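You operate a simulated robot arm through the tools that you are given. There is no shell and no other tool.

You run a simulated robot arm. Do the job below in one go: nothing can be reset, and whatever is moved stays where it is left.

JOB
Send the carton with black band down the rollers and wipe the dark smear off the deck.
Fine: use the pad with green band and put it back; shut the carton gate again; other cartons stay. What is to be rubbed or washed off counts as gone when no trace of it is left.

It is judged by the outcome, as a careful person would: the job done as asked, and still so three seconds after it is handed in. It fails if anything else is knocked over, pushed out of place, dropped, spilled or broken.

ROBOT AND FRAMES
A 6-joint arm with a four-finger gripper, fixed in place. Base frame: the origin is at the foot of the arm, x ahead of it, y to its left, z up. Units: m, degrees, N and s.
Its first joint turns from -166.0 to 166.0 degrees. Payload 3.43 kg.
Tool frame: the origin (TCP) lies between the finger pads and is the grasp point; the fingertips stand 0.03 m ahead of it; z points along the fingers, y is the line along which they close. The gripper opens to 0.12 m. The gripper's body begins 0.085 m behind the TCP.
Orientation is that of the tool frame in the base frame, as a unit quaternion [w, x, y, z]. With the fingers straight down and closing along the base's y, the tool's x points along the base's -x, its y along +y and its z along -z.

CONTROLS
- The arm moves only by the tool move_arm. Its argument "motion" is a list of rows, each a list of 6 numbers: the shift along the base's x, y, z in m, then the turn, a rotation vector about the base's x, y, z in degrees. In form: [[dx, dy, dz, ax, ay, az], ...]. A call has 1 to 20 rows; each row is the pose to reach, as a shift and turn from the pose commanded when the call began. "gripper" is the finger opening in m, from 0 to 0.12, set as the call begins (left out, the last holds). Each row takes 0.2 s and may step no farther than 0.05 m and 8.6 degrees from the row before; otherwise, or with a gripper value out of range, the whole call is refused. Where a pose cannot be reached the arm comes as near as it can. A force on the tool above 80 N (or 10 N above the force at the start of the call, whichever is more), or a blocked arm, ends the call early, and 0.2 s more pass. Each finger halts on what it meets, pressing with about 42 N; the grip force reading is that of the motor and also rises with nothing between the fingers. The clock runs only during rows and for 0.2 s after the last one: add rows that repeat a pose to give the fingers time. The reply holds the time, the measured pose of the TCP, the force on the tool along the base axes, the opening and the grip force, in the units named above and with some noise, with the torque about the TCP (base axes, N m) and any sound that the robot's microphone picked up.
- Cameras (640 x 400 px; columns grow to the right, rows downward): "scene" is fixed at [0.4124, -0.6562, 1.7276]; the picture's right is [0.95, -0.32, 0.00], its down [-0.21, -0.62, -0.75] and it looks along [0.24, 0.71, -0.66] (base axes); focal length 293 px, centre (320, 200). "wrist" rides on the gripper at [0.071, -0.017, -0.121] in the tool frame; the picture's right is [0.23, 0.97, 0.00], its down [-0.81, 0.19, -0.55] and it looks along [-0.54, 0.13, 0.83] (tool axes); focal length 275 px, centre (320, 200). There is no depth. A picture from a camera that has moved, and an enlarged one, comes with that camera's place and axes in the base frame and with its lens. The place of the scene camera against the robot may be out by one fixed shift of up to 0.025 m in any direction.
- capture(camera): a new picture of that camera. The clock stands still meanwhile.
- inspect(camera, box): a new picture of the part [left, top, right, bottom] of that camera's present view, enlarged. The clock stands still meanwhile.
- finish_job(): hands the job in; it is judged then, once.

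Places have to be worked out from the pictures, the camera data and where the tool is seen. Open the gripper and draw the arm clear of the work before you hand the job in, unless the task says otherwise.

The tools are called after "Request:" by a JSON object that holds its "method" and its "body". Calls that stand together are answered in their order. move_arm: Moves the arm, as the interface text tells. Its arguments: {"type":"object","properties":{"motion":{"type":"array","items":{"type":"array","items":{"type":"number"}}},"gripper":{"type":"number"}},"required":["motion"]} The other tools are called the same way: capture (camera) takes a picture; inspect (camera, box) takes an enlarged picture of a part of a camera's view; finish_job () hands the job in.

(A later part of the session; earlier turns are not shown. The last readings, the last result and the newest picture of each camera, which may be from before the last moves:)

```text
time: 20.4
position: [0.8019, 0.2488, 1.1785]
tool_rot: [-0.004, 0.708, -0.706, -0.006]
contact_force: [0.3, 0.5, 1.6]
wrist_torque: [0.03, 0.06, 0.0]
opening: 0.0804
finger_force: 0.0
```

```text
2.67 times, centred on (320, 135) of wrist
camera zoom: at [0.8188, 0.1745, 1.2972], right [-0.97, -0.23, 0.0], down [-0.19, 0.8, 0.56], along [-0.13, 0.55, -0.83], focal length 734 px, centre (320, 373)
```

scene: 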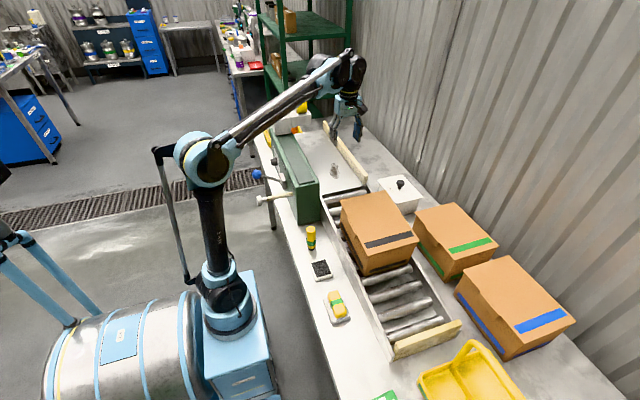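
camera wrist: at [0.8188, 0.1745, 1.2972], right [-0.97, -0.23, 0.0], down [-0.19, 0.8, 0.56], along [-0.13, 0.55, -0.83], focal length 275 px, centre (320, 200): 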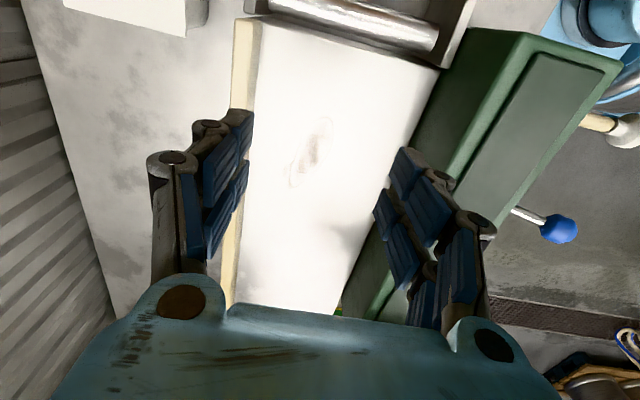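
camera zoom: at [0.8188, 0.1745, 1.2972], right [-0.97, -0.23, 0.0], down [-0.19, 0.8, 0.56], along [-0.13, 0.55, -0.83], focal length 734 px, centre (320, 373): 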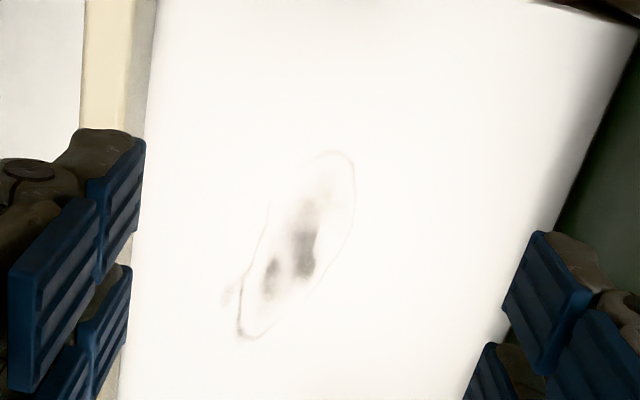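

The carton is rolling down the line, and the smear is clear on the white deck around y 0.33–0.39. I'll move at height toward the sponge pad while the carton settles, keeping this hand orientation because the pad's long side runs along y.

Request:
{"method": "move_arm", "body": {"motion": [[-0.02, -0.03, 0.02, 0, 0, 0], [-0.04, -0.07, 0.04, 0, 0, 0], [-0.06, -0.11, 0.06, 0, 0, 0], [-0.08, -0.15, 0.07, 0, 0, 0], [-0.1, -0.19, 0.07, 0, 0, 0], [-0.12, -0.23, 0.07, 0, 0, 0], [-0.14, -0.27, 0.07, 0, 0, 0], [-0.16, -0.31, 0.07, 0, 0, 0], [-0.175, -0.35, 0.07, 0, 0, 0], [-0.185, -0.39, 0.07, 0, 0, 0], [-0.195, -0.43, 0.07, 0, 0, 0], [-0.2, -0.47, 0.07, 0, 0, 0], [-0.2, -0.51, 0.07, 0, 0, 0], [-0.2, -0.55, 0.07, 0, 0, 0]]}}

Request:
{"method": "capture", "body": {"camera": "scene"}}

Request:
{"method": "capture", "body": {"camera": "wrist"}}

```text
time: 23.4
position: [0.6006, -0.3023, 1.2517]
tool_rot: [-0.003, 0.708, -0.706, -0.006]
contact_force: [-0.4, 0.3, 0.3]
wrist_torque: [-0.05, -0.01, 0.0]
opening: 0.08
finger_force: 0.1
```

```text
taken
```

scene: 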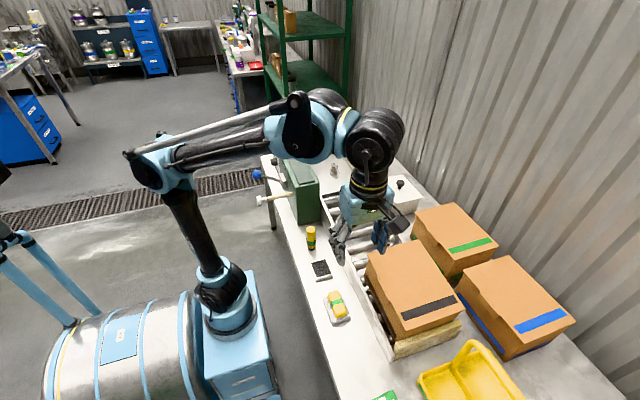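

```text
taken
camera wrist: at [0.6191, -0.3759, 1.3697], right [-0.97, -0.23, 0.0], down [-0.19, 0.8, 0.56], along [-0.13, 0.55, -0.83], focal length 275 px, centre (320, 200)
```

wrist: 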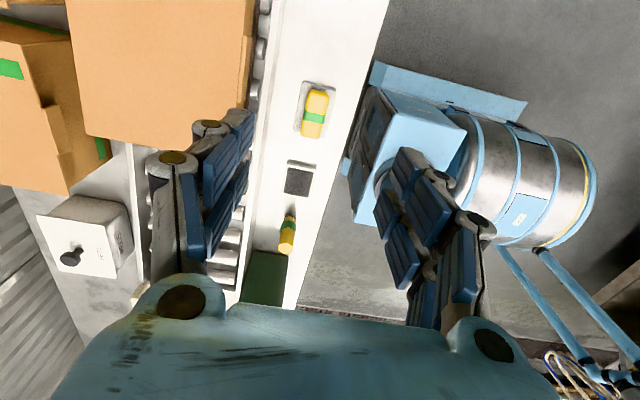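

The carton has arrived at the end stop. I'll zoom in on the pad to locate it and to check the carton's resting place.

Request:
{"method": "inspect", "body": {"camera": "wrist", "box": [254, 60, 382, 140]}}

Request:
{"method": "inspect", "body": {"camera": "scene", "box": [310, 260, 470, 360]}}

```text
5.00 times, centred on (318, 100) of wrist
camera zoom: at [0.6191, -0.3759, 1.3697], right [-0.97, -0.23, 0.0], down [-0.19, 0.8, 0.56], along [-0.13, 0.55, -0.83], focal length 1376 px, centre (330, 700)
```

zoom: 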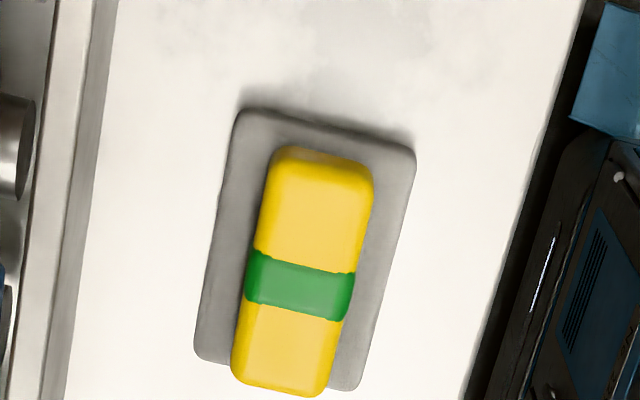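

```text
4.00 times, centred on (390, 310) of scene
camera zoom: at [0.4124, -0.6562, 1.7276], right [0.95, -0.32, 0.0], down [-0.21, -0.62, -0.75], along [0.24, 0.71, -0.66], focal length 1171 px, centre (40, -240)
```

zoom: 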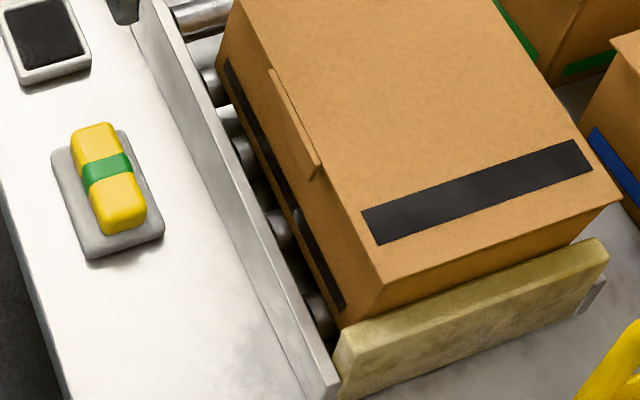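

The carton is against the stop. The pad is at about (0.595, -0.232), top z≈0.90, turned about 3° from the y axis. I'll descend above it with the fingers at 60 mm and take a closer look.

Request:
{"method": "move_arm", "body": {"motion": [[0, 0.02, -0.04, 0, 0, 1], [-0.002, 0.04, -0.08, 0, 0, 2], [-0.004, 0.06, -0.12, 0, 0, 3.5], [-0.006, 0.07, -0.165, 0, 0, 3.5], [-0.006, 0.07, -0.2, 0, 0, 3.5], [-0.006, 0.07, -0.24, 0, 0, 3.5]], "gripper": 0.06}}

Request:
{"method": "capture", "body": {"camera": "wrist"}}

Request:
{"method": "inspect", "body": {"camera": "scene", "box": [280, 230, 440, 330]}}

```text
time: 24.8
position: [0.595, -0.232, 1.0096]
tool_rot: [-0.003, 0.729, -0.684, -0.005]
contact_force: [1.6, 0.4, -0.1]
wrist_torque: [-0.01, -0.03, 0.0]
opening: 0.0598
finger_force: 0.0
```

```text
taken
camera wrist: at [0.6166, -0.3037, 1.1286], right [-0.96, -0.29, 0.0], down [-0.24, 0.79, 0.56], along [-0.16, 0.54, -0.83], focal length 275 px, centre (320, 200)
```

wrist: 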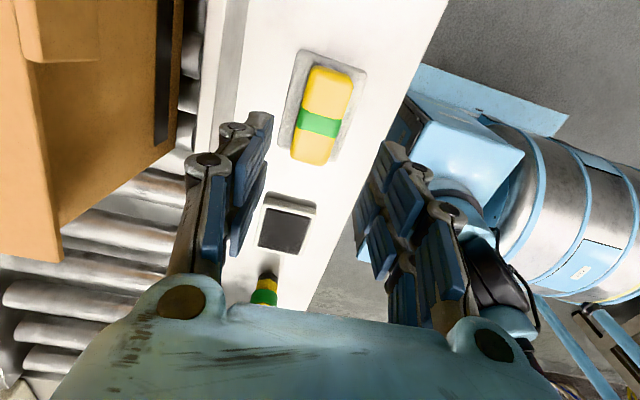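

```text
4.00 times, centred on (360, 280) of scene
camera zoom: at [0.4124, -0.6562, 1.7276], right [0.95, -0.32, 0.0], down [-0.21, -0.62, -0.75], along [0.24, 0.71, -0.66], focal length 1171 px, centre (160, -120)
```

zoom: 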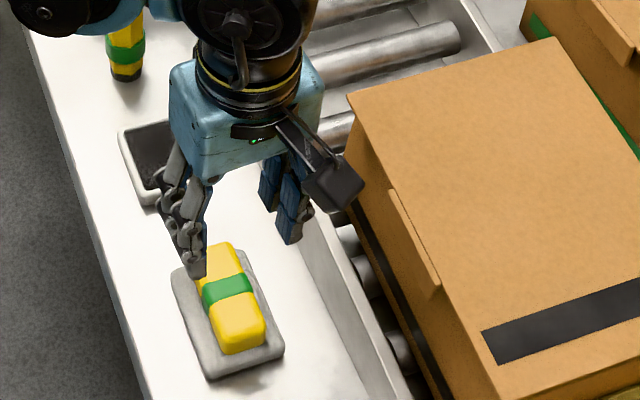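

The pad axis and centre agree with my estimate, at about (0.5965, -0.235) and 4°. I'll descend around it.

Request:
{"method": "move_arm", "body": {"motion": [[0.001, -0.002, -0.035, 0, 0, 0], [0.0015, -0.003, -0.065, 0, 0, 0], [0.0015, -0.003, -0.085, 0, 0, 0], [0.0015, -0.003, -0.093, 0, 0, 0]]}}

Request:
{"method": "capture", "body": {"camera": "wrist"}}

Request:
{"method": "inspect", "body": {"camera": "scene", "box": [290, 260, 386, 320]}}

```text
time: 25.8
position: [0.5971, -0.2358, 0.916]
tool_rot: [-0.003, 0.729, -0.685, -0.006]
contact_force: [0.1, -0.3, -0.3]
wrist_torque: [0.01, 0.03, 0.0]
opening: 0.0598
finger_force: 0.0
```

```text
taken
camera wrist: at [0.6187, -0.3071, 1.0356], right [-0.96, -0.29, 0.0], down [-0.24, 0.79, 0.56], along [-0.16, 0.54, -0.83], focal length 275 px, centre (320, 200)
```

wrist: 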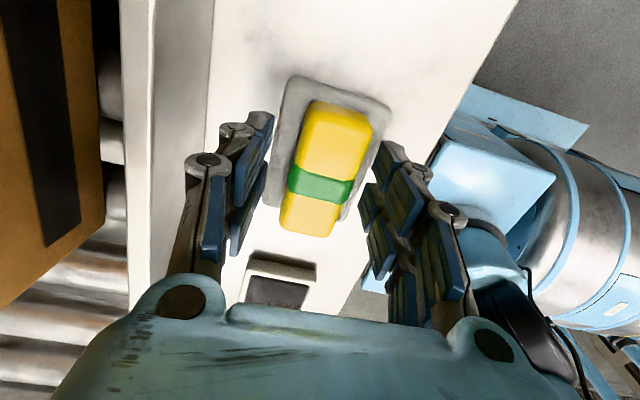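

```text
6.67 times, centred on (338, 290) of scene
camera zoom: at [0.4124, -0.6562, 1.7276], right [0.95, -0.32, 0.0], down [-0.21, -0.62, -0.75], along [0.24, 0.71, -0.66], focal length 1951 px, centre (200, -400)
```

zoom: 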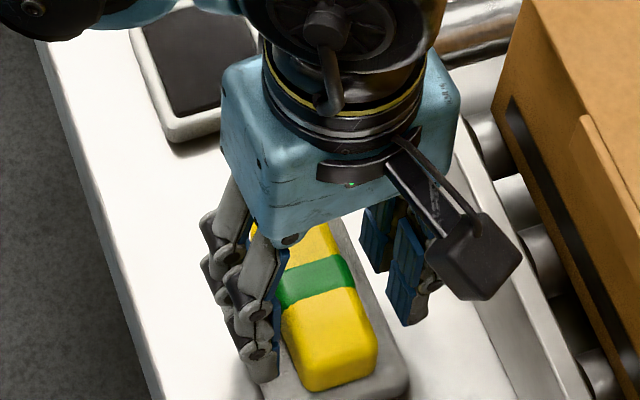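

The fingertips are just above the tray on either side of the pad. I'll lower 5 mm more and then close.

Request:
{"method": "move_arm", "body": {"motion": [[0, 0, -0.003, 0, 0, 0], [0, 0, -0.005, 0, 0, 0], [0, 0, -0.005, 0, 0, 0]]}}

Request:
{"method": "move_arm", "body": {"motion": [[0, 0, 0, 0, 0, 0], [0, 0, 0, 0, 0, 0], [0, 0, 0, 0, 0, 0]], "gripper": 0.0}}

Request:
{"method": "capture", "body": {"camera": "wrist"}}

Request:
{"method": "inspect", "body": {"camera": "scene", "box": [290, 260, 386, 320]}}

```text
time: 26.6
position: [0.5978, -0.2345, 0.9105]
tool_rot: [-0.003, 0.729, -0.684, -0.006]
contact_force: [-0.2, 0.1, 0.8]
wrist_torque: [-0.04, 0.01, 0.01]
opening: 0.0601
finger_force: 0.0
```

```text
time: 27.4
position: [0.5974, -0.2349, 0.9111]
tool_rot: [-0.003, 0.729, -0.684, -0.006]
contact_force: [-0.5, 0.3, 2.2]
wrist_torque: [0.15, 0.11, 0.0]
opening: 0.0351
finger_force: 42.2
```

```text
taken
camera wrist: at [0.6191, -0.3068, 1.0303], right [-0.96, -0.29, 0.0], down [-0.24, 0.79, 0.56], along [-0.16, 0.54, -0.83], focal length 275 px, centre (320, 200)
```

wrist: 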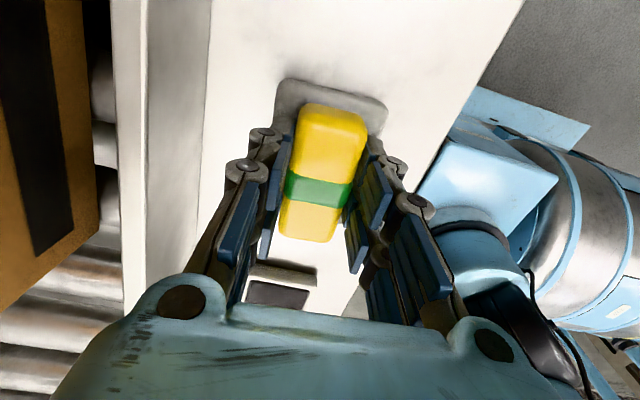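

```text
6.67 times, centred on (338, 290) of scene
camera zoom: at [0.4124, -0.6562, 1.7276], right [0.95, -0.32, 0.0], down [-0.21, -0.62, -0.75], along [0.24, 0.71, -0.66], focal length 1951 px, centre (200, -400)
```

zoom: 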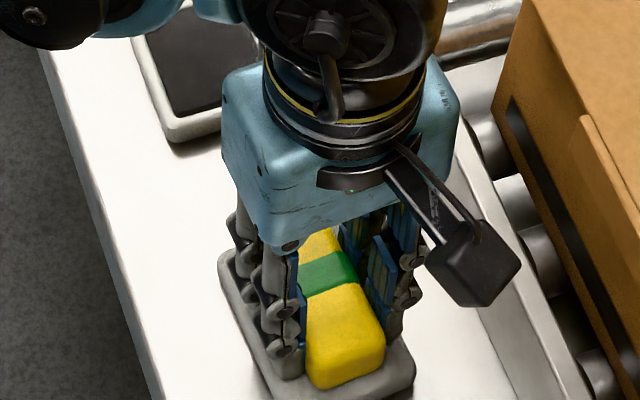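

The pad is gripped at a 35 mm opening; I've noted the pose (0.597, -0.235, 0.911) for returning it. I'll lift and carry it at height to a viewpoint over the deck.

Request:
{"method": "move_arm", "body": {"motion": [[0, 0, 0.03, 0, 0, 0], [0, 0, 0.07, 0, 0, 0], [0, 0, 0.12, 0, 0, 0], [0, 0, 0.17, 0, 0, 0], [0, 0, 0.22, 0, 0, 0], [0, 0, 0.27, 0, 0, 0], [0.02, 0.04, 0.28, 0, 0, -1], [0.04, 0.08, 0.28, 0, 0, -2], [0.06, 0.12, 0.28, 0, 0, -3.5], [0.08, 0.16, 0.28, 0, 0, -3.5], [0.1, 0.2, 0.28, 0, 0, -3.5], [0.12, 0.24, 0.28, 0, 0, -3.5], [0.14, 0.28, 0.28, 0, 0, -3.5], [0.16, 0.32, 0.28, 0, 0, -3.5], [0.17, 0.36, 0.28, 0, 0, -3.5], [0.18, 0.4, 0.28, 0, 0, -3.5], [0.19, 0.43, 0.28, 0, 0, -3.5]]}}

Request:
{"method": "capture", "body": {"camera": "wrist"}}

Request:
{"method": "capture", "body": {"camera": "scene"}}

```text
time: 31.0
position: [0.7879, 0.1936, 1.1912]
tool_rot: [-0.003, 0.708, -0.706, -0.005]
contact_force: [-0.5, -0.4, -0.3]
wrist_torque: [0.03, -0.03, -0.02]
opening: 0.0353
finger_force: 42.3
```

```text
taken
camera wrist: at [0.8039, 0.1213, 1.3101], right [-0.97, -0.23, 0.0], down [-0.19, 0.8, 0.56], along [-0.13, 0.55, -0.83], focal length 275 px, centre (320, 200)
```

wrist: 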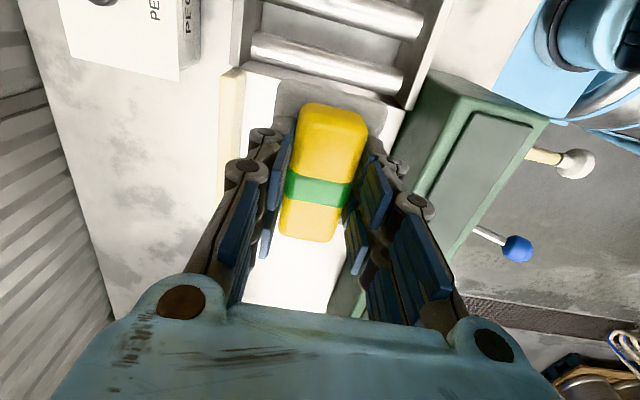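

```text
taken
```

scene: 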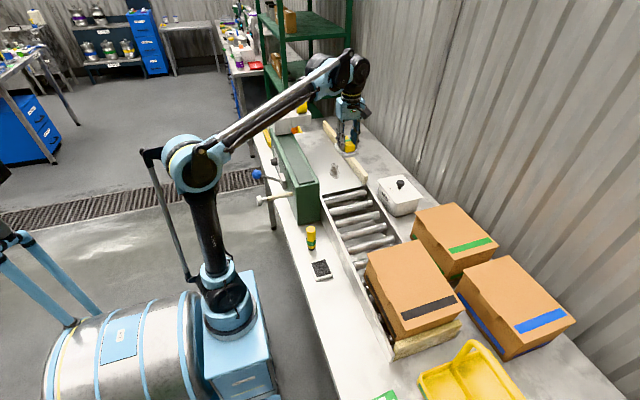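

The grey base came up with the yellow handle, so the pad is one piece: grey felt about 61×89 mm under a banded handle. The smear spans about x 0.767–0.828 and y 0.28–0.406. I'll check the scene close up, then lower over it.

Request:
{"method": "inspect", "body": {"camera": "scene", "box": [290, 110, 418, 190]}}

Request:
{"method": "inspect", "body": {"camera": "scene", "box": [280, 240, 440, 340]}}

Request:
{"method": "inspect", "body": {"camera": "wrist", "box": [200, 60, 440, 320]}}

```text
5.00 times, centred on (354, 150) of scene
camera zoom: at [0.4124, -0.6562, 1.7276], right [0.95, -0.32, 0.0], down [-0.21, -0.62, -0.75], along [0.24, 0.71, -0.66], focal length 1463 px, centre (150, 450)
```

zoom: 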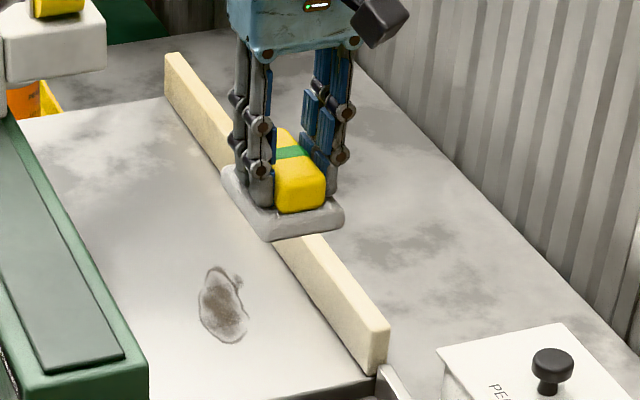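

```text
4.00 times, centred on (360, 290) of scene
camera zoom: at [0.4124, -0.6562, 1.7276], right [0.95, -0.32, 0.0], down [-0.21, -0.62, -0.75], along [0.24, 0.71, -0.66], focal length 1171 px, centre (160, -160)
```

zoom: 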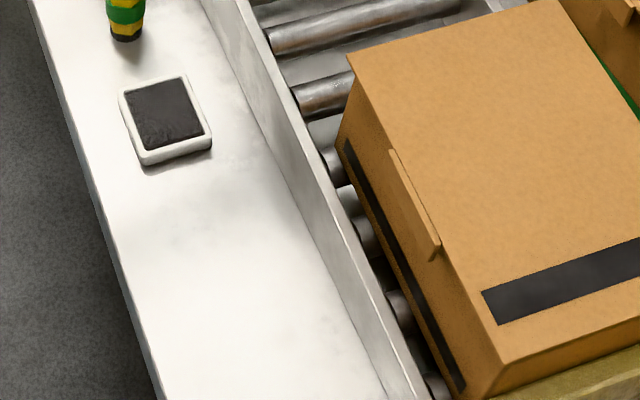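

```text
1.54 times, centred on (320, 190) of wrist
camera zoom: at [0.8039, 0.1213, 1.3101], right [-0.97, -0.23, 0.0], down [-0.19, 0.8, 0.56], along [-0.13, 0.55, -0.83], focal length 424 px, centre (320, 215)
```

zoom: 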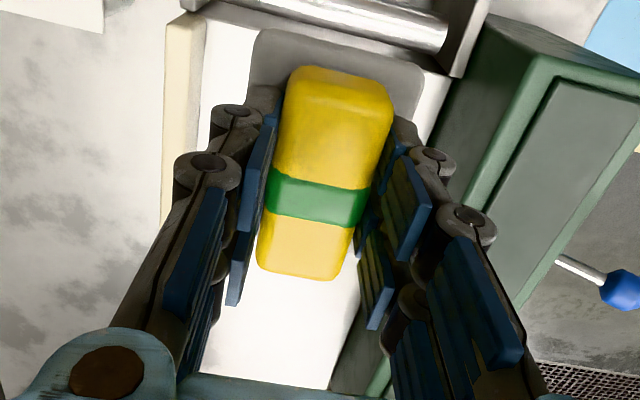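

The pad is confirmed as one piece, and the smear is clear in the scene view. I'll move above its middle at about (0.796, 0.335) and lower to just above the expected deck height.

Request:
{"method": "move_arm", "body": {"motion": [[0.002, 0.04, -0.02, 0, 0, 0], [0.005, 0.08, -0.045, 0, 0, 0], [0.008, 0.115, -0.08, 0, 0, 0], [0.008, 0.14, -0.115, 0, 0, 0], [0.008, 0.14, -0.15, 0, 0, 0]]}}

Request:
{"method": "inspect", "body": {"camera": "scene", "box": [290, 110, 418, 190]}}

Request:
{"method": "capture", "body": {"camera": "wrist"}}

```text
time: 32.2
position: [0.7966, 0.3335, 1.0418]
tool_rot: [-0.004, 0.707, -0.707, -0.005]
contact_force: [-0.1, 0.5, -0.1]
wrist_torque: [0.01, -0.02, 0.03]
opening: 0.0349
finger_force: 42.3
```

```text
5.00 times, centred on (354, 150) of scene
camera zoom: at [0.4124, -0.6562, 1.7276], right [0.95, -0.32, 0.0], down [-0.21, -0.62, -0.75], along [0.24, 0.71, -0.66], focal length 1463 px, centre (150, 450)
```

zoom: 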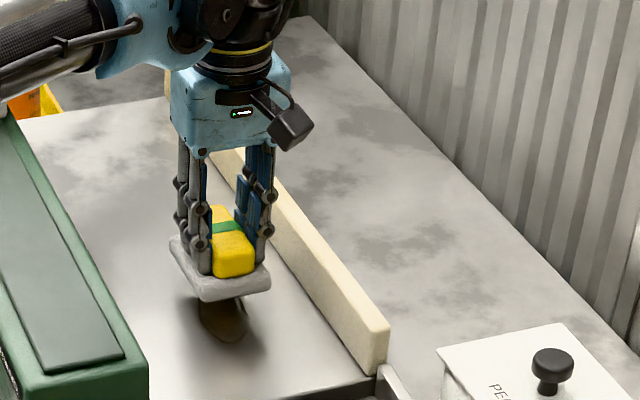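

```text
taken
camera wrist: at [0.8135, 0.2616, 1.1606], right [-0.97, -0.23, 0.0], down [-0.19, 0.8, 0.56], along [-0.13, 0.55, -0.83], focal length 275 px, centre (320, 200)
```

wrist: 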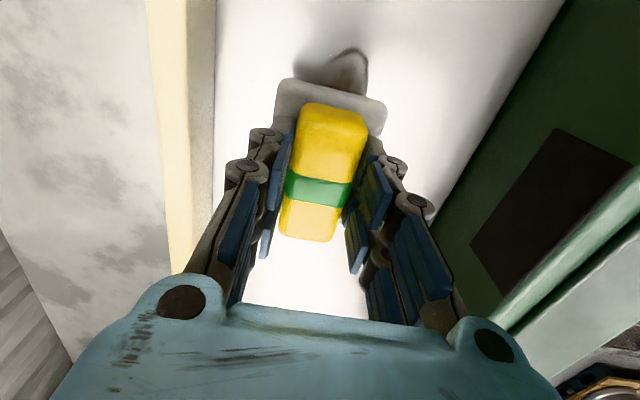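

The smear's near end lies at about (0.782, 0.28), consistent with a deck height near 0.93. I'll lower in small steps until I feel contact.

Request:
{"method": "move_arm", "body": {"motion": [[0, 0, -0.015, 0, 0, 0], [0, 0, -0.03, 0, 0, 0], [0, 0, -0.04, 0, 0, 0]]}}

Request:
{"method": "inspect", "body": {"camera": "scene", "box": [290, 110, 418, 190]}}

```text
time: 33.0
position: [0.7838, 0.3348, 1.0146]
tool_rot: [-0.009, 0.708, -0.707, 0.0]
contact_force: [3.2, 0.3, -2.7]
wrist_torque: [-0.07, 0.17, -0.01]
opening: 0.0354
finger_force: 41.9
stopped in row 3: the force on the tool passed its limit at 100 N (the readings are from after the stop); the commanded pose is now the measured one
```

```text
5.00 times, centred on (354, 150) of scene
camera zoom: at [0.4124, -0.6562, 1.7276], right [0.95, -0.32, 0.0], down [-0.21, -0.62, -0.75], along [0.24, 0.71, -0.66], focal length 1463 px, centre (150, 450)
```

zoom: 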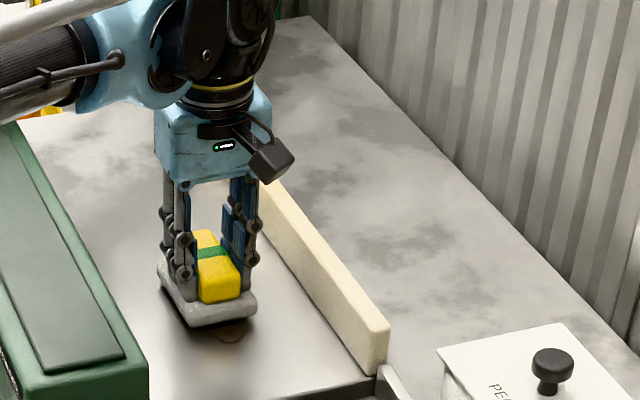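

The call stopped on a force spike at TCP z≈1.015, higher than I expected for the deck. I need to see whether the pad has touched down or the arm hit something.

Request:
{"method": "capture", "body": {"camera": "scene"}}

Request:
{"method": "inspect", "body": {"camera": "scene", "box": [230, 80, 390, 180]}}

Request:
{"method": "inspect", "body": {"camera": "scene", "box": [310, 140, 358, 190]}}

Request:
{"method": "capture", "body": {"camera": "wrist"}}

```text
taken
```

scene: 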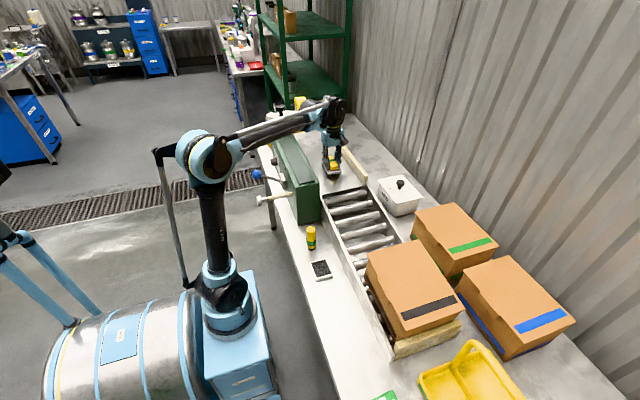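

```text
4.00 times, centred on (310, 130) of scene
camera zoom: at [0.4124, -0.6562, 1.7276], right [0.95, -0.32, 0.0], down [-0.21, -0.62, -0.75], along [0.24, 0.71, -0.66], focal length 1171 px, centre (360, 480)
```

zoom: 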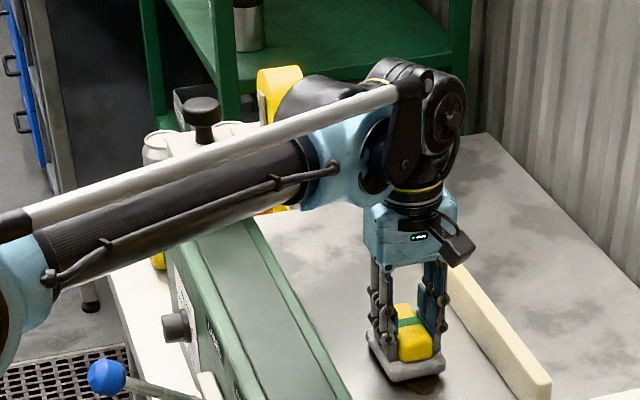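

```text
8.00 times, centred on (334, 165) of scene
camera zoom: at [0.4124, -0.6562, 1.7276], right [0.95, -0.32, 0.0], down [-0.21, -0.62, -0.75], along [0.24, 0.71, -0.66], focal length 2342 px, centre (208, 480)
```

zoom: 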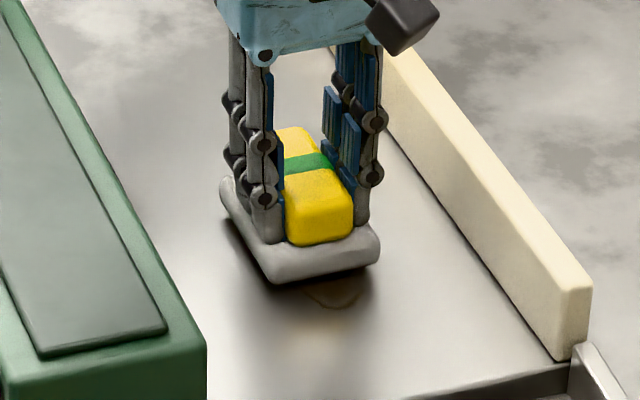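

```text
taken
camera wrist: at [0.7999, 0.2622, 1.1337], right [-0.97, -0.23, -0.01], down [-0.2, 0.8, 0.56], along [-0.12, 0.55, -0.83], focal length 275 px, centre (320, 200)
```

wrist: 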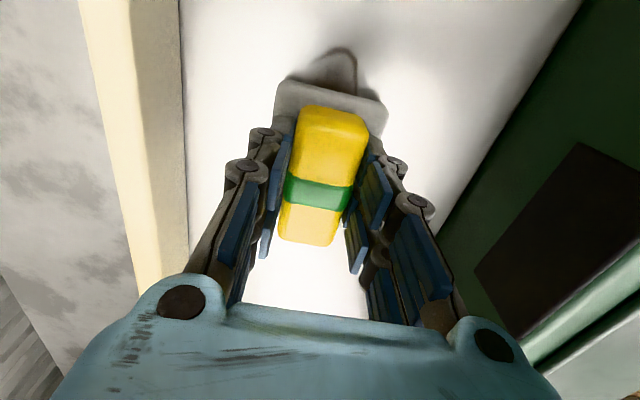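

On reconsideration, the pad bottom (TCP − 0.05 ≈ 0.962) is simply on the deck, and the visible part of the smear at its front edge fits a deck at z≈0.96. That puts the smear at x 0.772–0.827 and y 0.274–0.386. I'll now press very gently and read the force.

Request:
{"method": "move_arm", "body": {"motion": [[0, 0, -0.001, 0, 0, 0], [0, 0, -0.002, 0, 0, 0]]}}

```text
time: 33.6
position: [0.7859, 0.3346, 1.0109]
tool_rot: [-0.008, 0.708, -0.706, 0.0]
contact_force: [0.6, 0.6, -0.4]
wrist_torque: [0.03, 0.0, 0.0]
opening: 0.035
finger_force: 42.2
```

Request:
{"method": "move_arm", "body": {"motion": [[0, 0, -0.001, 0, 0, 0], [0, 0, -0.002, 0, 0, 0]]}}

```text
time: 34.2
position: [0.7842, 0.3348, 1.0109]
tool_rot: [-0.008, 0.708, -0.707, 0.001]
contact_force: [0.6, -0.6, -0.6]
wrist_torque: [-0.03, 0.01, -0.01]
opening: 0.0349
finger_force: 41.9
```

There is no contact force yet at z≈1.011. I'll step down a few more millimetres and look.

Request:
{"method": "move_arm", "body": {"motion": [[0, 0, -0.001, 0, 0, 0], [0, 0, -0.002, 0, 0, 0], [0, 0, -0.003, 0, 0, 0]]}}

Request:
{"method": "inspect", "body": {"camera": "scene", "box": [310, 140, 358, 190]}}

Request:
{"method": "inspect", "body": {"camera": "scene", "box": [250, 85, 362, 155]}}

```text
time: 35.0
position: [0.7836, 0.3359, 1.0065]
tool_rot: [-0.008, 0.708, -0.707, 0.0]
contact_force: [1.0, -0.8, 2.9]
wrist_torque: [-0.16, 0.03, 0.03]
opening: 0.0352
finger_force: 42.1
```

```text
8.00 times, centred on (334, 165) of scene
camera zoom: at [0.4124, -0.6562, 1.7276], right [0.95, -0.32, 0.0], down [-0.21, -0.62, -0.75], along [0.24, 0.71, -0.66], focal length 2342 px, centre (208, 480)
```

zoom: 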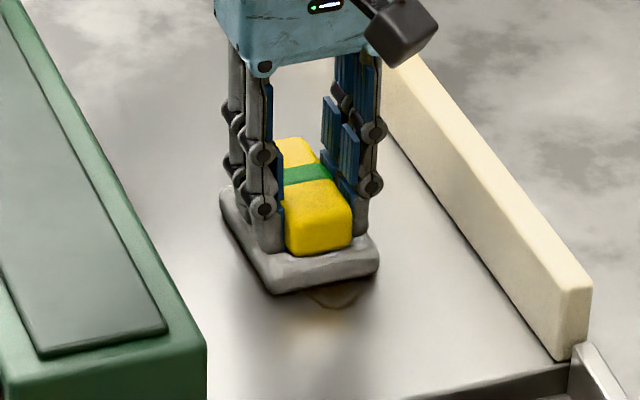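

```text
5.71 times, centred on (306, 120) of scene
camera zoom: at [0.4124, -0.6562, 1.7276], right [0.95, -0.32, 0.0], down [-0.21, -0.62, -0.75], along [0.24, 0.71, -0.66], focal length 1672 px, centre (400, 657)
```

zoom: 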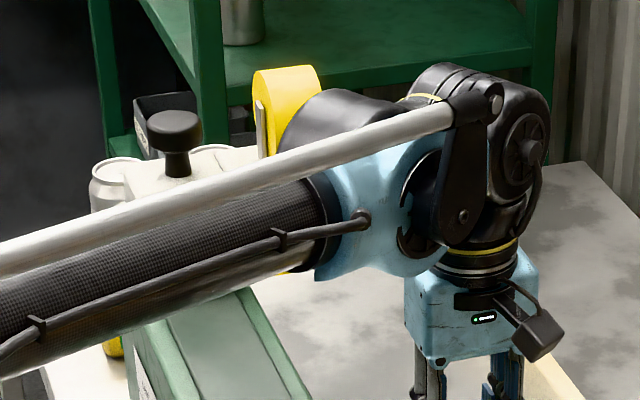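

The reading is now 2.9 N upward with a torque that puts contact at the pad's -y edge, so it is just touching the deck. I'll press about 2 mm more.

Request:
{"method": "move_arm", "body": {"motion": [[0, 0, -0.001, 0, 0, 0], [0, 0, -0.002, 0, 0, 0], [0, 0, -0.002, 0, 0, 0]]}}

Request:
{"method": "inspect", "body": {"camera": "scene", "box": [310, 140, 358, 190]}}

```text
time: 35.8
position: [0.7835, 0.3339, 1.0069]
tool_rot: [-0.01, 0.708, -0.706, 0.001]
contact_force: [16.7, 8.7, 61.4]
wrist_torque: [-0.98, 0.5, 0.11]
opening: 0.035
finger_force: 41.7
```

```text
8.00 times, centred on (334, 165) of scene
camera zoom: at [0.4124, -0.6562, 1.7276], right [0.95, -0.32, 0.0], down [-0.21, -0.62, -0.75], along [0.24, 0.71, -0.66], focal length 2342 px, centre (208, 480)
```

zoom: 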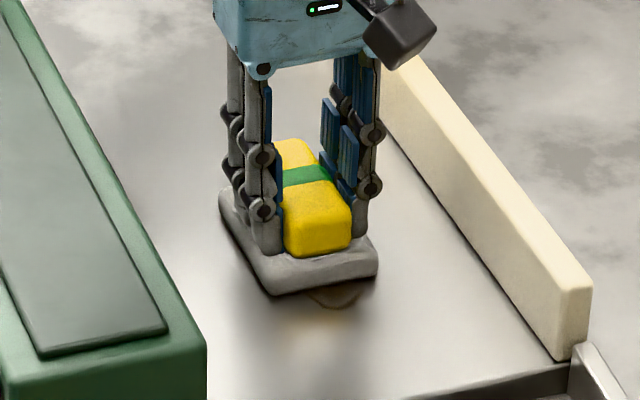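

At 61 N that is stiffer than needed. I'll back off about 1.3 mm to a light pressure.

Request:
{"method": "move_arm", "body": {"motion": [[0, 0, 0.0013, 0, 0, 0], [0, 0, 0.0013, 0, 0, 0]]}}

```text
time: 36.4
position: [0.7828, 0.3349, 1.0079]
tool_rot: [-0.009, 0.708, -0.706, -0.001]
contact_force: [3.7, 1.7, 32.3]
wrist_torque: [-0.55, 0.54, 0.0]
opening: 0.0349
finger_force: 41.9
```

The pressure is 32 N. I'll make a short test stroke in -y over the visible smear and watch the load.

Request:
{"method": "move_arm", "body": {"motion": [[0, -0.01, 0.0003, 0, 0, 0], [0, -0.02, 0.0003, 0, 0, 0], [0, -0.03, 0.0003, 0, 0, 0]]}}

Request:
{"method": "inspect", "body": {"camera": "scene", "box": [310, 140, 358, 190]}}

```text
time: 37.2
position: [0.7841, 0.3052, 1.0081]
tool_rot: [-0.009, 0.708, -0.706, 0.0]
contact_force: [0.3, 4.5, 13.5]
wrist_torque: [-0.05, 0.48, -0.13]
opening: 0.0352
finger_force: 42.1
```

```text
8.00 times, centred on (334, 165) of scene
camera zoom: at [0.4124, -0.6562, 1.7276], right [0.95, -0.32, 0.0], down [-0.21, -0.62, -0.75], along [0.24, 0.71, -0.66], focal length 2342 px, centre (208, 480)
```

zoom: 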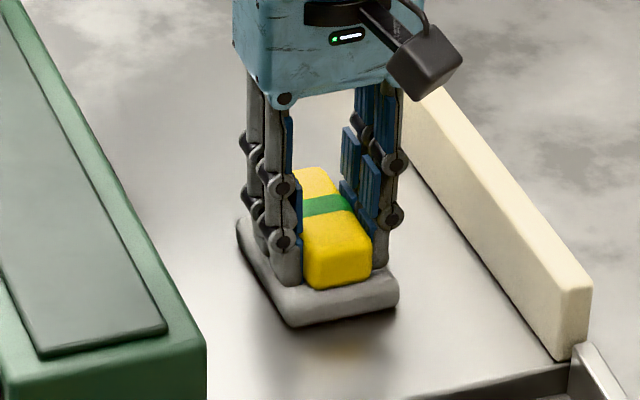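

Pressure is 13.5 N and the front part of the smear looks covered or cleared. I'll wipe with a raster of y strokes, stepping in x toward the rail side.

Request:
{"method": "move_arm", "body": {"motion": [[0, 0.015, 0, 0, 0, 0], [0, 0.03, 0, 0, 0, 0], [0, 0.045, 0.0003, 0, 0, 0], [0, 0.06, 0.0005, 0, 0, 0], [0, 0.075, 0.0006, 0, 0, 0], [0.012, 0.075, 0.0006, 0, 0, 0], [0.012, 0.055, 0.0004, 0, 0, 0], [0.012, 0.035, 0.0002, 0, 0, 0], [0.012, 0.015, 0, 0, 0, 0], [0.012, -0.005, 0, 0, 0, 0], [0.012, -0.02, 0, 0, 0, 0]]}}

Request:
{"method": "inspect", "body": {"camera": "scene", "box": [300, 130, 364, 190]}}

```text
time: 39.6
position: [0.7965, 0.284, 1.008]
tool_rot: [-0.008, 0.708, -0.707, 0.001]
contact_force: [0.5, 6.0, 19.2]
wrist_torque: [-0.07, 0.53, -0.16]
opening: 0.0352
finger_force: 42.3
```

```text
6.67 times, centred on (332, 160) of scene
camera zoom: at [0.4124, -0.6562, 1.7276], right [0.95, -0.32, 0.0], down [-0.21, -0.62, -0.75], along [0.24, 0.71, -0.66], focal length 1951 px, centre (240, 467)
```

zoom: 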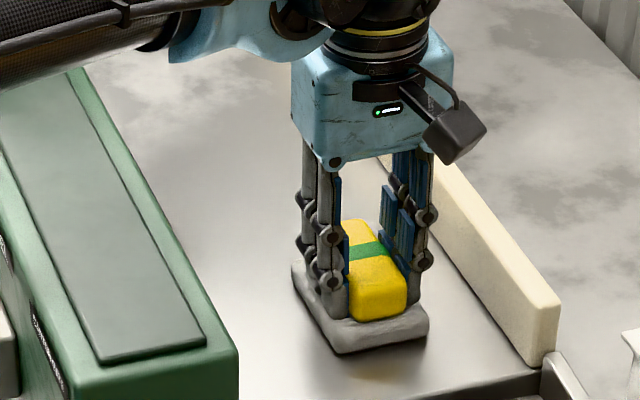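

The torque shows the load sitting on the pad's -x edge; the tool picked up about 0.65° of tilt in the earlier bump. I'll level it by turning about +y and check.

Request:
{"method": "move_arm", "body": {"motion": [[0, 0.01, 0, 0, 0.4, 0], [0, 0.02, 0, 0, 0.8, 0], [0, 0.02, 0, 0, 0.8, 0]]}}

```text
time: 40.4
position: [0.7955, 0.3043, 1.0079]
tool_rot: [-0.003, 0.708, -0.706, -0.005]
contact_force: [1.4, -6.2, 15.3]
wrist_torque: [-0.72, -0.31, -0.05]
opening: 0.0349
finger_force: 42.0
```

It is slightly over-corrected now, so I'll take a little back. Then I'll continue the raster over x 0.795–0.825 and y 0.28–0.385 at this light pressure.

Request:
{"method": "move_arm", "body": {"motion": [[0, 0.0, -0.0002, 0, -0.3, 0], [0, 0.02, -0.0002, 0, -0.3, 0], [0, 0.04, 0, 0, -0.3, 0], [0, 0.06, 0.0002, 0, -0.3, 0], [0, 0.08, 0.0003, 0, -0.3, 0], [0.014, 0.08, 0.0003, 0, -0.3, 0], [0.014, 0.06, 0.0002, 0, -0.3, 0], [0.014, 0.04, 0, 0, -0.3, 0], [0.014, 0.02, -0.0002, 0, -0.3, 0], [0.014, 0.0, -0.0002, 0, -0.3, 0], [0.014, -0.02, -0.0002, 0, -0.3, 0], [0.028, -0.02, -0.0002, 0, -0.3, 0], [0.028, 0.0, -0.0002, 0, -0.3, 0], [0.028, 0.02, -0.0002, 0, -0.3, 0], [0.028, 0.04, 0, 0, -0.3, 0], [0.028, 0.06, 0.0002, 0, -0.3, 0], [0.028, 0.08, 0.0003, 0, -0.3, 0]]}}

Request:
{"method": "inspect", "body": {"camera": "scene", "box": [300, 130, 364, 190]}}

Request:
{"method": "capture", "body": {"camera": "wrist"}}

```text
time: 44.0
position: [0.825, 0.3821, 1.0071]
tool_rot: [-0.006, 0.708, -0.706, -0.002]
contact_force: [0.6, -11.6, 28.4]
wrist_torque: [-0.9, 0.22, 0.15]
opening: 0.0351
finger_force: 41.8
```

```text
6.67 times, centred on (332, 160) of scene
camera zoom: at [0.4124, -0.6562, 1.7276], right [0.95, -0.32, 0.0], down [-0.21, -0.62, -0.75], along [0.24, 0.71, -0.66], focal length 1951 px, centre (240, 467)
```

zoom: 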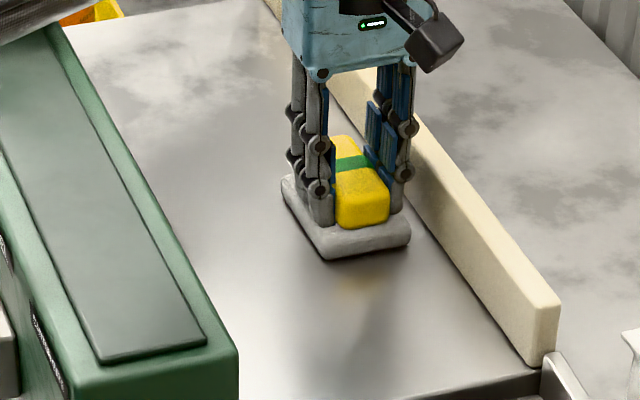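

```text
taken
camera wrist: at [0.8405, 0.3099, 1.1267], right [-0.97, -0.23, -0.01], down [-0.2, 0.8, 0.56], along [-0.12, 0.55, -0.83], focal length 275 px, centre (320, 200)
```

wrist: 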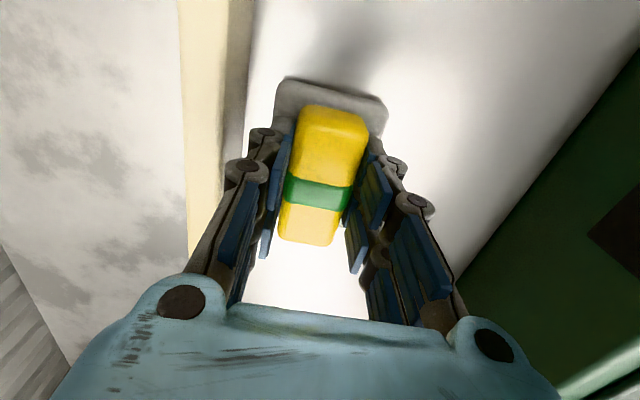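

The deck ahead of the pad looks clean. I'll do one more set of strokes back across to x≈0.775, then lift and inspect.

Request:
{"method": "move_arm", "body": {"motion": [[0, 0.015, 0.0003, 0, 0, 0], [-0.015, 0.015, 0.0003, 0, 0, 0], [-0.015, -0.005, 0.0002, 0, 0, 0], [-0.015, -0.025, 0, 0, 0, 0], [-0.015, -0.045, -0.0002, 0, 0, 0], [-0.015, -0.065, -0.0003, 0, 0, 0], [-0.015, -0.085, -0.0003, 0, 0, 0], [-0.015, -0.105, -0.0003, 0, 0, 0], [-0.032, -0.105, -0.0003, 0, 0, 0], [-0.032, -0.085, -0.0003, 0, 0, 0], [-0.032, -0.065, -0.0003, 0, 0, 0], [-0.032, -0.045, -0.0002, 0, 0, 0], [-0.032, -0.025, 0, 0, 0, 0], [-0.032, -0.005, 0.0002, 0, 0, 0], [-0.05, -0.005, 0.0002, 0, 0, 0], [-0.05, -0.025, 0, 0, 0, 0], [-0.05, -0.045, -0.0002, 0, 0, 0], [-0.05, -0.065, -0.0003, 0, 0, 0], [-0.05, -0.085, -0.0003, 0, 0, 0], [-0.05, -0.105, -0.0003, 0, 0, 0]]}}

Request:
{"method": "move_arm", "body": {"motion": [[0, 0, 0.02, 0, 0, 0], [0, -0.02, 0.06, 0, 0, 0], [0, -0.05, 0.1, 0, 0, 0], [0, -0.08, 0.14, 0, 0, 0], [0, -0.11, 0.18, 0, 0, 0]]}}

Request:
{"method": "inspect", "body": {"camera": "scene", "box": [300, 130, 380, 190]}}

Request:
{"method": "capture", "body": {"camera": "wrist"}}

```text
time: 48.2
position: [0.7746, 0.2799, 1.0078]
tool_rot: [-0.006, 0.708, -0.706, -0.003]
contact_force: [-0.3, -0.6, -0.3]
wrist_torque: [0.0, 0.0, 0.04]
opening: 0.0353
finger_force: 42.1
```

```text
time: 49.4
position: [0.774, 0.17, 1.1891]
tool_rot: [-0.005, 0.708, -0.706, -0.003]
contact_force: [0.6, 0.8, -0.7]
wrist_torque: [-0.02, 0.04, 0.03]
opening: 0.035
finger_force: 42.3
```

```text
6.67 times, centred on (340, 160) of scene
camera zoom: at [0.4124, -0.6562, 1.7276], right [0.95, -0.32, 0.0], down [-0.21, -0.62, -0.75], along [0.24, 0.71, -0.66], focal length 1951 px, centre (187, 467)
```

zoom: 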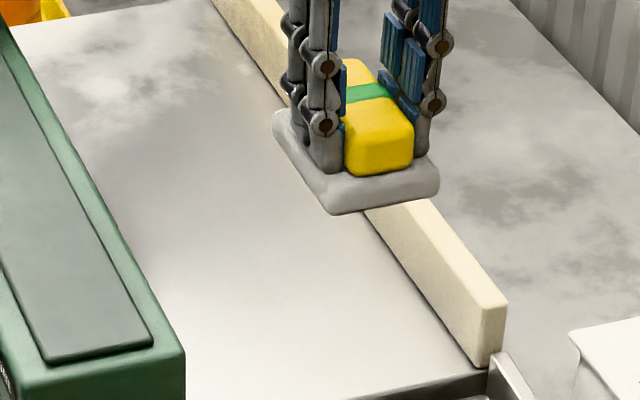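

```text
taken
camera wrist: at [0.7888, 0.0977, 1.3084], right [-0.97, -0.23, -0.01], down [-0.19, 0.8, 0.56], along [-0.13, 0.55, -0.83], focal length 275 px, centre (320, 200)
```

wrist: 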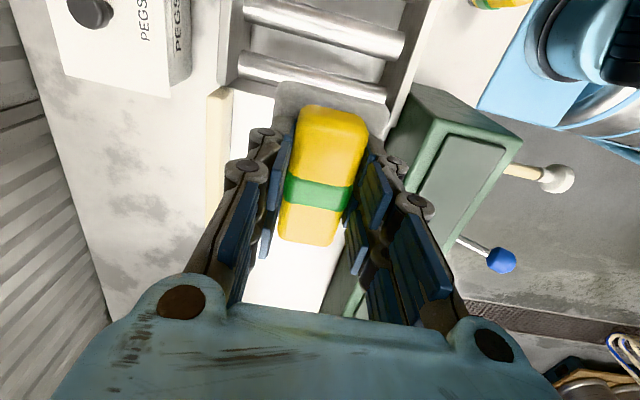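

The deck looks clean from the scene camera. I'll zoom in tightly on the smear's former spot for any faint trace.

Request:
{"method": "inspect", "body": {"camera": "scene", "box": [316, 155, 356, 180]}}

Request:
{"method": "inspect", "body": {"camera": "wrist", "box": [220, 70, 400, 310]}}

```text
16.00 times, centred on (336, 168) of scene
camera zoom: at [0.4124, -0.6562, 1.7276], right [0.95, -0.32, 0.0], down [-0.21, -0.62, -0.75], along [0.24, 0.71, -0.66], focal length 4683 px, centre (64, 720)
```

zoom: 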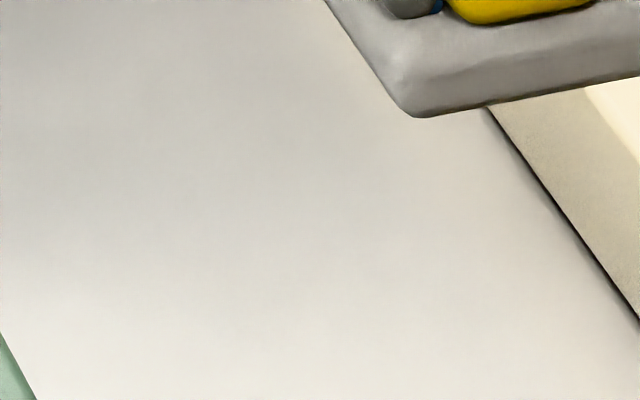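

```text
1.67 times, centred on (310, 190) of wrist
camera zoom: at [0.7888, 0.0977, 1.3084], right [-0.97, -0.23, -0.01], down [-0.19, 0.8, 0.56], along [-0.13, 0.55, -0.83], focal length 459 px, centre (337, 217)
```

zoom: 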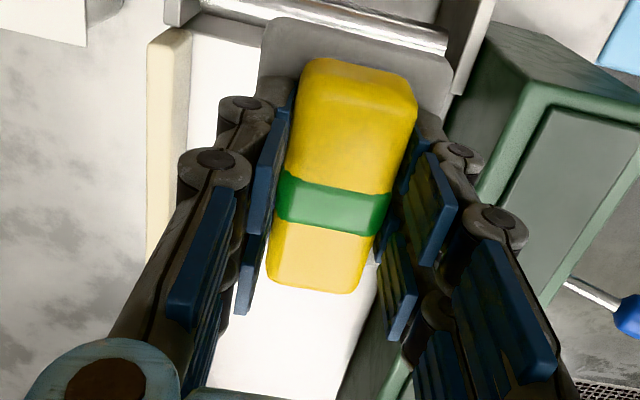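

There is no trace left. I'll carry the pad back to where it came from, along the same high path, and turn to the original grip angle.

Request:
{"method": "move_arm", "body": {"motion": [[-0.018, -0.04, 0.005, 0, 0, 0.5], [-0.036, -0.08, 0.005, 0, 0, 1], [-0.054, -0.12, 0.005, 0, 0, 1.5], [-0.072, -0.16, 0.005, 0, 0, 2], [-0.09, -0.2, 0.005, 0, 0, 2.5], [-0.108, -0.24, 0.005, 0, 0, 3], [-0.126, -0.28, 0.005, 0, 0, 3.5], [-0.144, -0.32, 0.005, 0, 0, 3.5], [-0.162, -0.36, 0.005, 0, 0, 3.5], [-0.1766, -0.405, 0.0, 0, 0, 3.5], [-0.1766, -0.405, -0.04, 0, 0, 3.5], [-0.1766, -0.405, -0.08, 0, 0, 3.5], [-0.1766, -0.405, -0.12, 0, 0, 3.5], [-0.1766, -0.405, -0.16, 0, 0, 3.5], [-0.1766, -0.405, -0.2, 0, 0, 3.5], [-0.1766, -0.405, -0.235, 0, 0, 3.5]]}}

Request:
{"method": "capture", "body": {"camera": "wrist"}}

Request:
{"method": "inspect", "body": {"camera": "scene", "box": [280, 240, 440, 340]}}

```text
time: 52.8
position: [0.5986, -0.2333, 0.9532]
tool_rot: [-0.006, 0.729, -0.685, -0.003]
contact_force: [-0.3, 0.0, -1.2]
wrist_torque: [0.0, 0.01, -0.01]
opening: 0.0353
finger_force: 41.8
```

```text
taken
camera wrist: at [0.6187, -0.3055, 1.0728], right [-0.96, -0.29, -0.01], down [-0.24, 0.79, 0.56], along [-0.16, 0.54, -0.83], focal length 275 px, centre (320, 200)
```

wrist: 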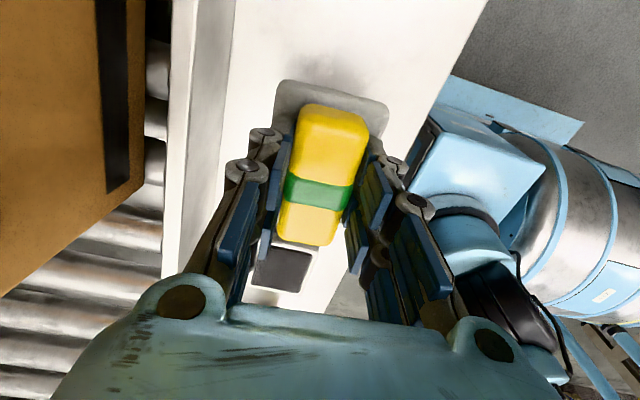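

```text
4.00 times, centred on (360, 290) of scene
camera zoom: at [0.4124, -0.6562, 1.7276], right [0.95, -0.32, 0.0], down [-0.21, -0.62, -0.75], along [0.24, 0.71, -0.66], focal length 1171 px, centre (160, -160)
```

zoom: 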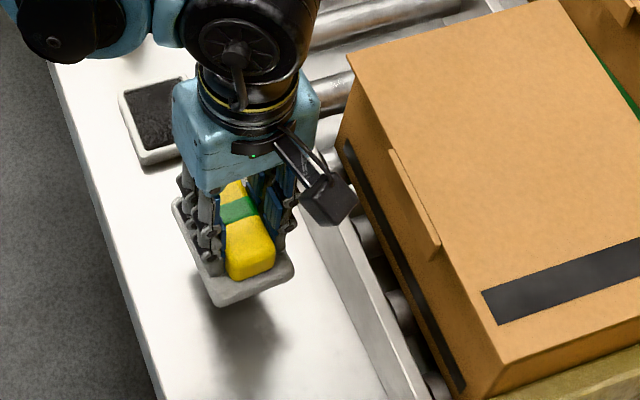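

The pad is directly above its original place. I'll lower to just above the grasp height with small x/y corrections.

Request:
{"method": "move_arm", "body": {"motion": [[-0.0012, -0.0015, -0.015, 0, 0, 0], [-0.0012, -0.0015, -0.03, 0, 0, 0], [-0.0012, -0.0015, -0.038, 0, 0, 0], [-0.0012, -0.0015, -0.04, 0, 0, 0]]}}

```text
time: 53.8
position: [0.5967, -0.2349, 0.9118]
tool_rot: [-0.005, 0.729, -0.685, -0.003]
contact_force: [0.5, 0.2, 0.5]
wrist_torque: [-0.02, -0.03, 0.0]
opening: 0.0351
finger_force: 41.8
```

There is no contact yet at z≈0.912. I'll go down in 1 mm steps.

Request:
{"method": "move_arm", "body": {"motion": [[0, 0, -0.001, 0, 0, 0], [0, 0, -0.002, 0, 0, 0]]}}

```text
time: 54.4
position: [0.5959, -0.2365, 0.9119]
tool_rot: [-0.006, 0.729, -0.684, -0.003]
contact_force: [0.1, 0.5, -0.4]
wrist_torque: [0.0, -0.01, 0.0]
opening: 0.0353
finger_force: 42.2
```

There is still no contact force, so I'll step down another 2 mm.

Request:
{"method": "move_arm", "body": {"motion": [[0, 0, -0.001, 0, 0, 0], [0, 0, -0.002, 0, 0, 0]]}}

```text
time: 55.0
position: [0.5978, -0.2362, 0.9082]
tool_rot: [-0.005, 0.729, -0.684, -0.003]
contact_force: [0.1, 0.3, -0.1]
wrist_torque: [0.02, -0.01, 0.0]
opening: 0.035
finger_force: 42.4
```

The pad must have slid up slightly in the grip during wiping. I'll continue down gently.

Request:
{"method": "move_arm", "body": {"motion": [[0, 0, -0.001, 0, 0, 0], [0, 0, -0.002, 0, 0, 0]]}}

Request:
{"method": "inspect", "body": {"camera": "scene", "box": [300, 270, 372, 330]}}

```text
time: 55.6
position: [0.5978, -0.2363, 0.9073]
tool_rot: [-0.007, 0.729, -0.684, -0.002]
contact_force: [5.1, 0.2, 35.0]
wrist_torque: [-0.77, -0.06, 0.05]
opening: 0.0349
finger_force: 41.7
```

```text
6.67 times, centred on (336, 300) of scene
camera zoom: at [0.4124, -0.6562, 1.7276], right [0.95, -0.32, 0.0], down [-0.21, -0.62, -0.75], along [0.24, 0.71, -0.66], focal length 1951 px, centre (213, -467)
```

zoom: 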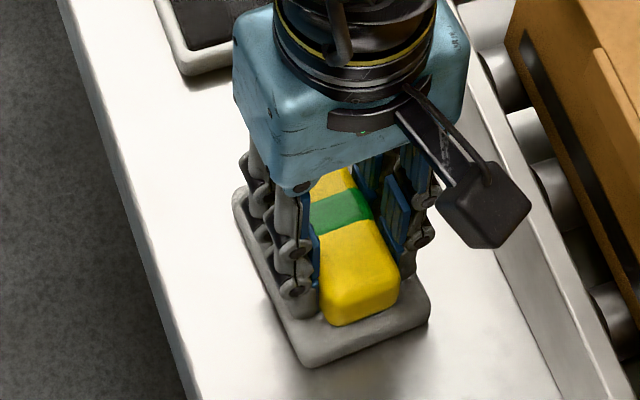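

The pad is firmly on the bench at 35 N. I'll ease up 1 mm and then open the fingers.

Request:
{"method": "move_arm", "body": {"motion": [[0, 0, 0.001, 0, 0, 0], [0, 0, 0.001, 0, 0, 0]]}}

Request:
{"method": "move_arm", "body": {"motion": [[0, 0, 0, 0, 0, 0], [0, 0, 0, 0, 0, 0]], "gripper": 0.06}}

Request:
{"method": "move_arm", "body": {"motion": [[0, 0, 0.02, 0, 0, 0], [0, 0, 0.06, 0, 0, 0], [0, 0, 0.11, 0, 0, 0], [0, 0, 0.16, 0, 0, 0], [0, 0, 0.21, 0, 0, 0], [0, 0, 0.26, 0, 0, 0]]}}

Request:
{"method": "capture", "body": {"camera": "wrist"}}

Request:
{"method": "inspect", "body": {"camera": "scene", "box": [280, 240, 440, 340]}}

```text
time: 56.2
position: [0.5964, -0.2352, 0.9076]
tool_rot: [-0.005, 0.729, -0.685, -0.004]
contact_force: [5.4, 1.9, 14.5]
wrist_torque: [-0.53, -0.2, 0.19]
opening: 0.0353
finger_force: 41.9
```

```text
time: 56.8
position: [0.5975, -0.2363, 0.9078]
tool_rot: [-0.006, 0.729, -0.685, -0.004]
contact_force: [0.1, 0.7, -0.3]
wrist_torque: [0.01, 0.02, -0.02]
opening: 0.0598
finger_force: 0.1
```

```text
time: 58.2
position: [0.5996, -0.2374, 1.1688]
tool_rot: [-0.005, 0.729, -0.685, -0.004]
contact_force: [0.1, 0.8, 0.5]
wrist_torque: [0.02, 0.02, -0.04]
opening: 0.06
finger_force: 0.0
```

```text
taken
camera wrist: at [0.619, -0.3098, 1.2878], right [-0.96, -0.29, -0.01], down [-0.24, 0.79, 0.56], along [-0.16, 0.54, -0.83], focal length 275 px, centre (320, 200)
```

wrist: 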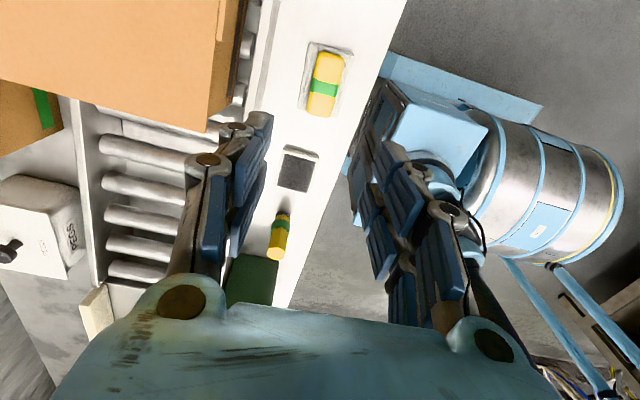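

```text
4.00 times, centred on (360, 290) of scene
camera zoom: at [0.4124, -0.6562, 1.7276], right [0.95, -0.32, 0.0], down [-0.21, -0.62, -0.75], along [0.24, 0.71, -0.66], focal length 1171 px, centre (160, -160)
```

zoom: 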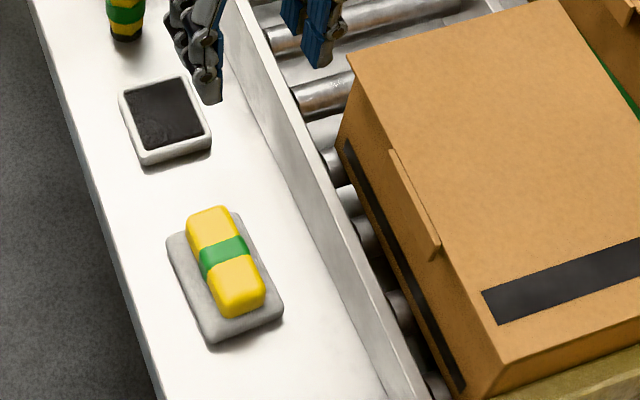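

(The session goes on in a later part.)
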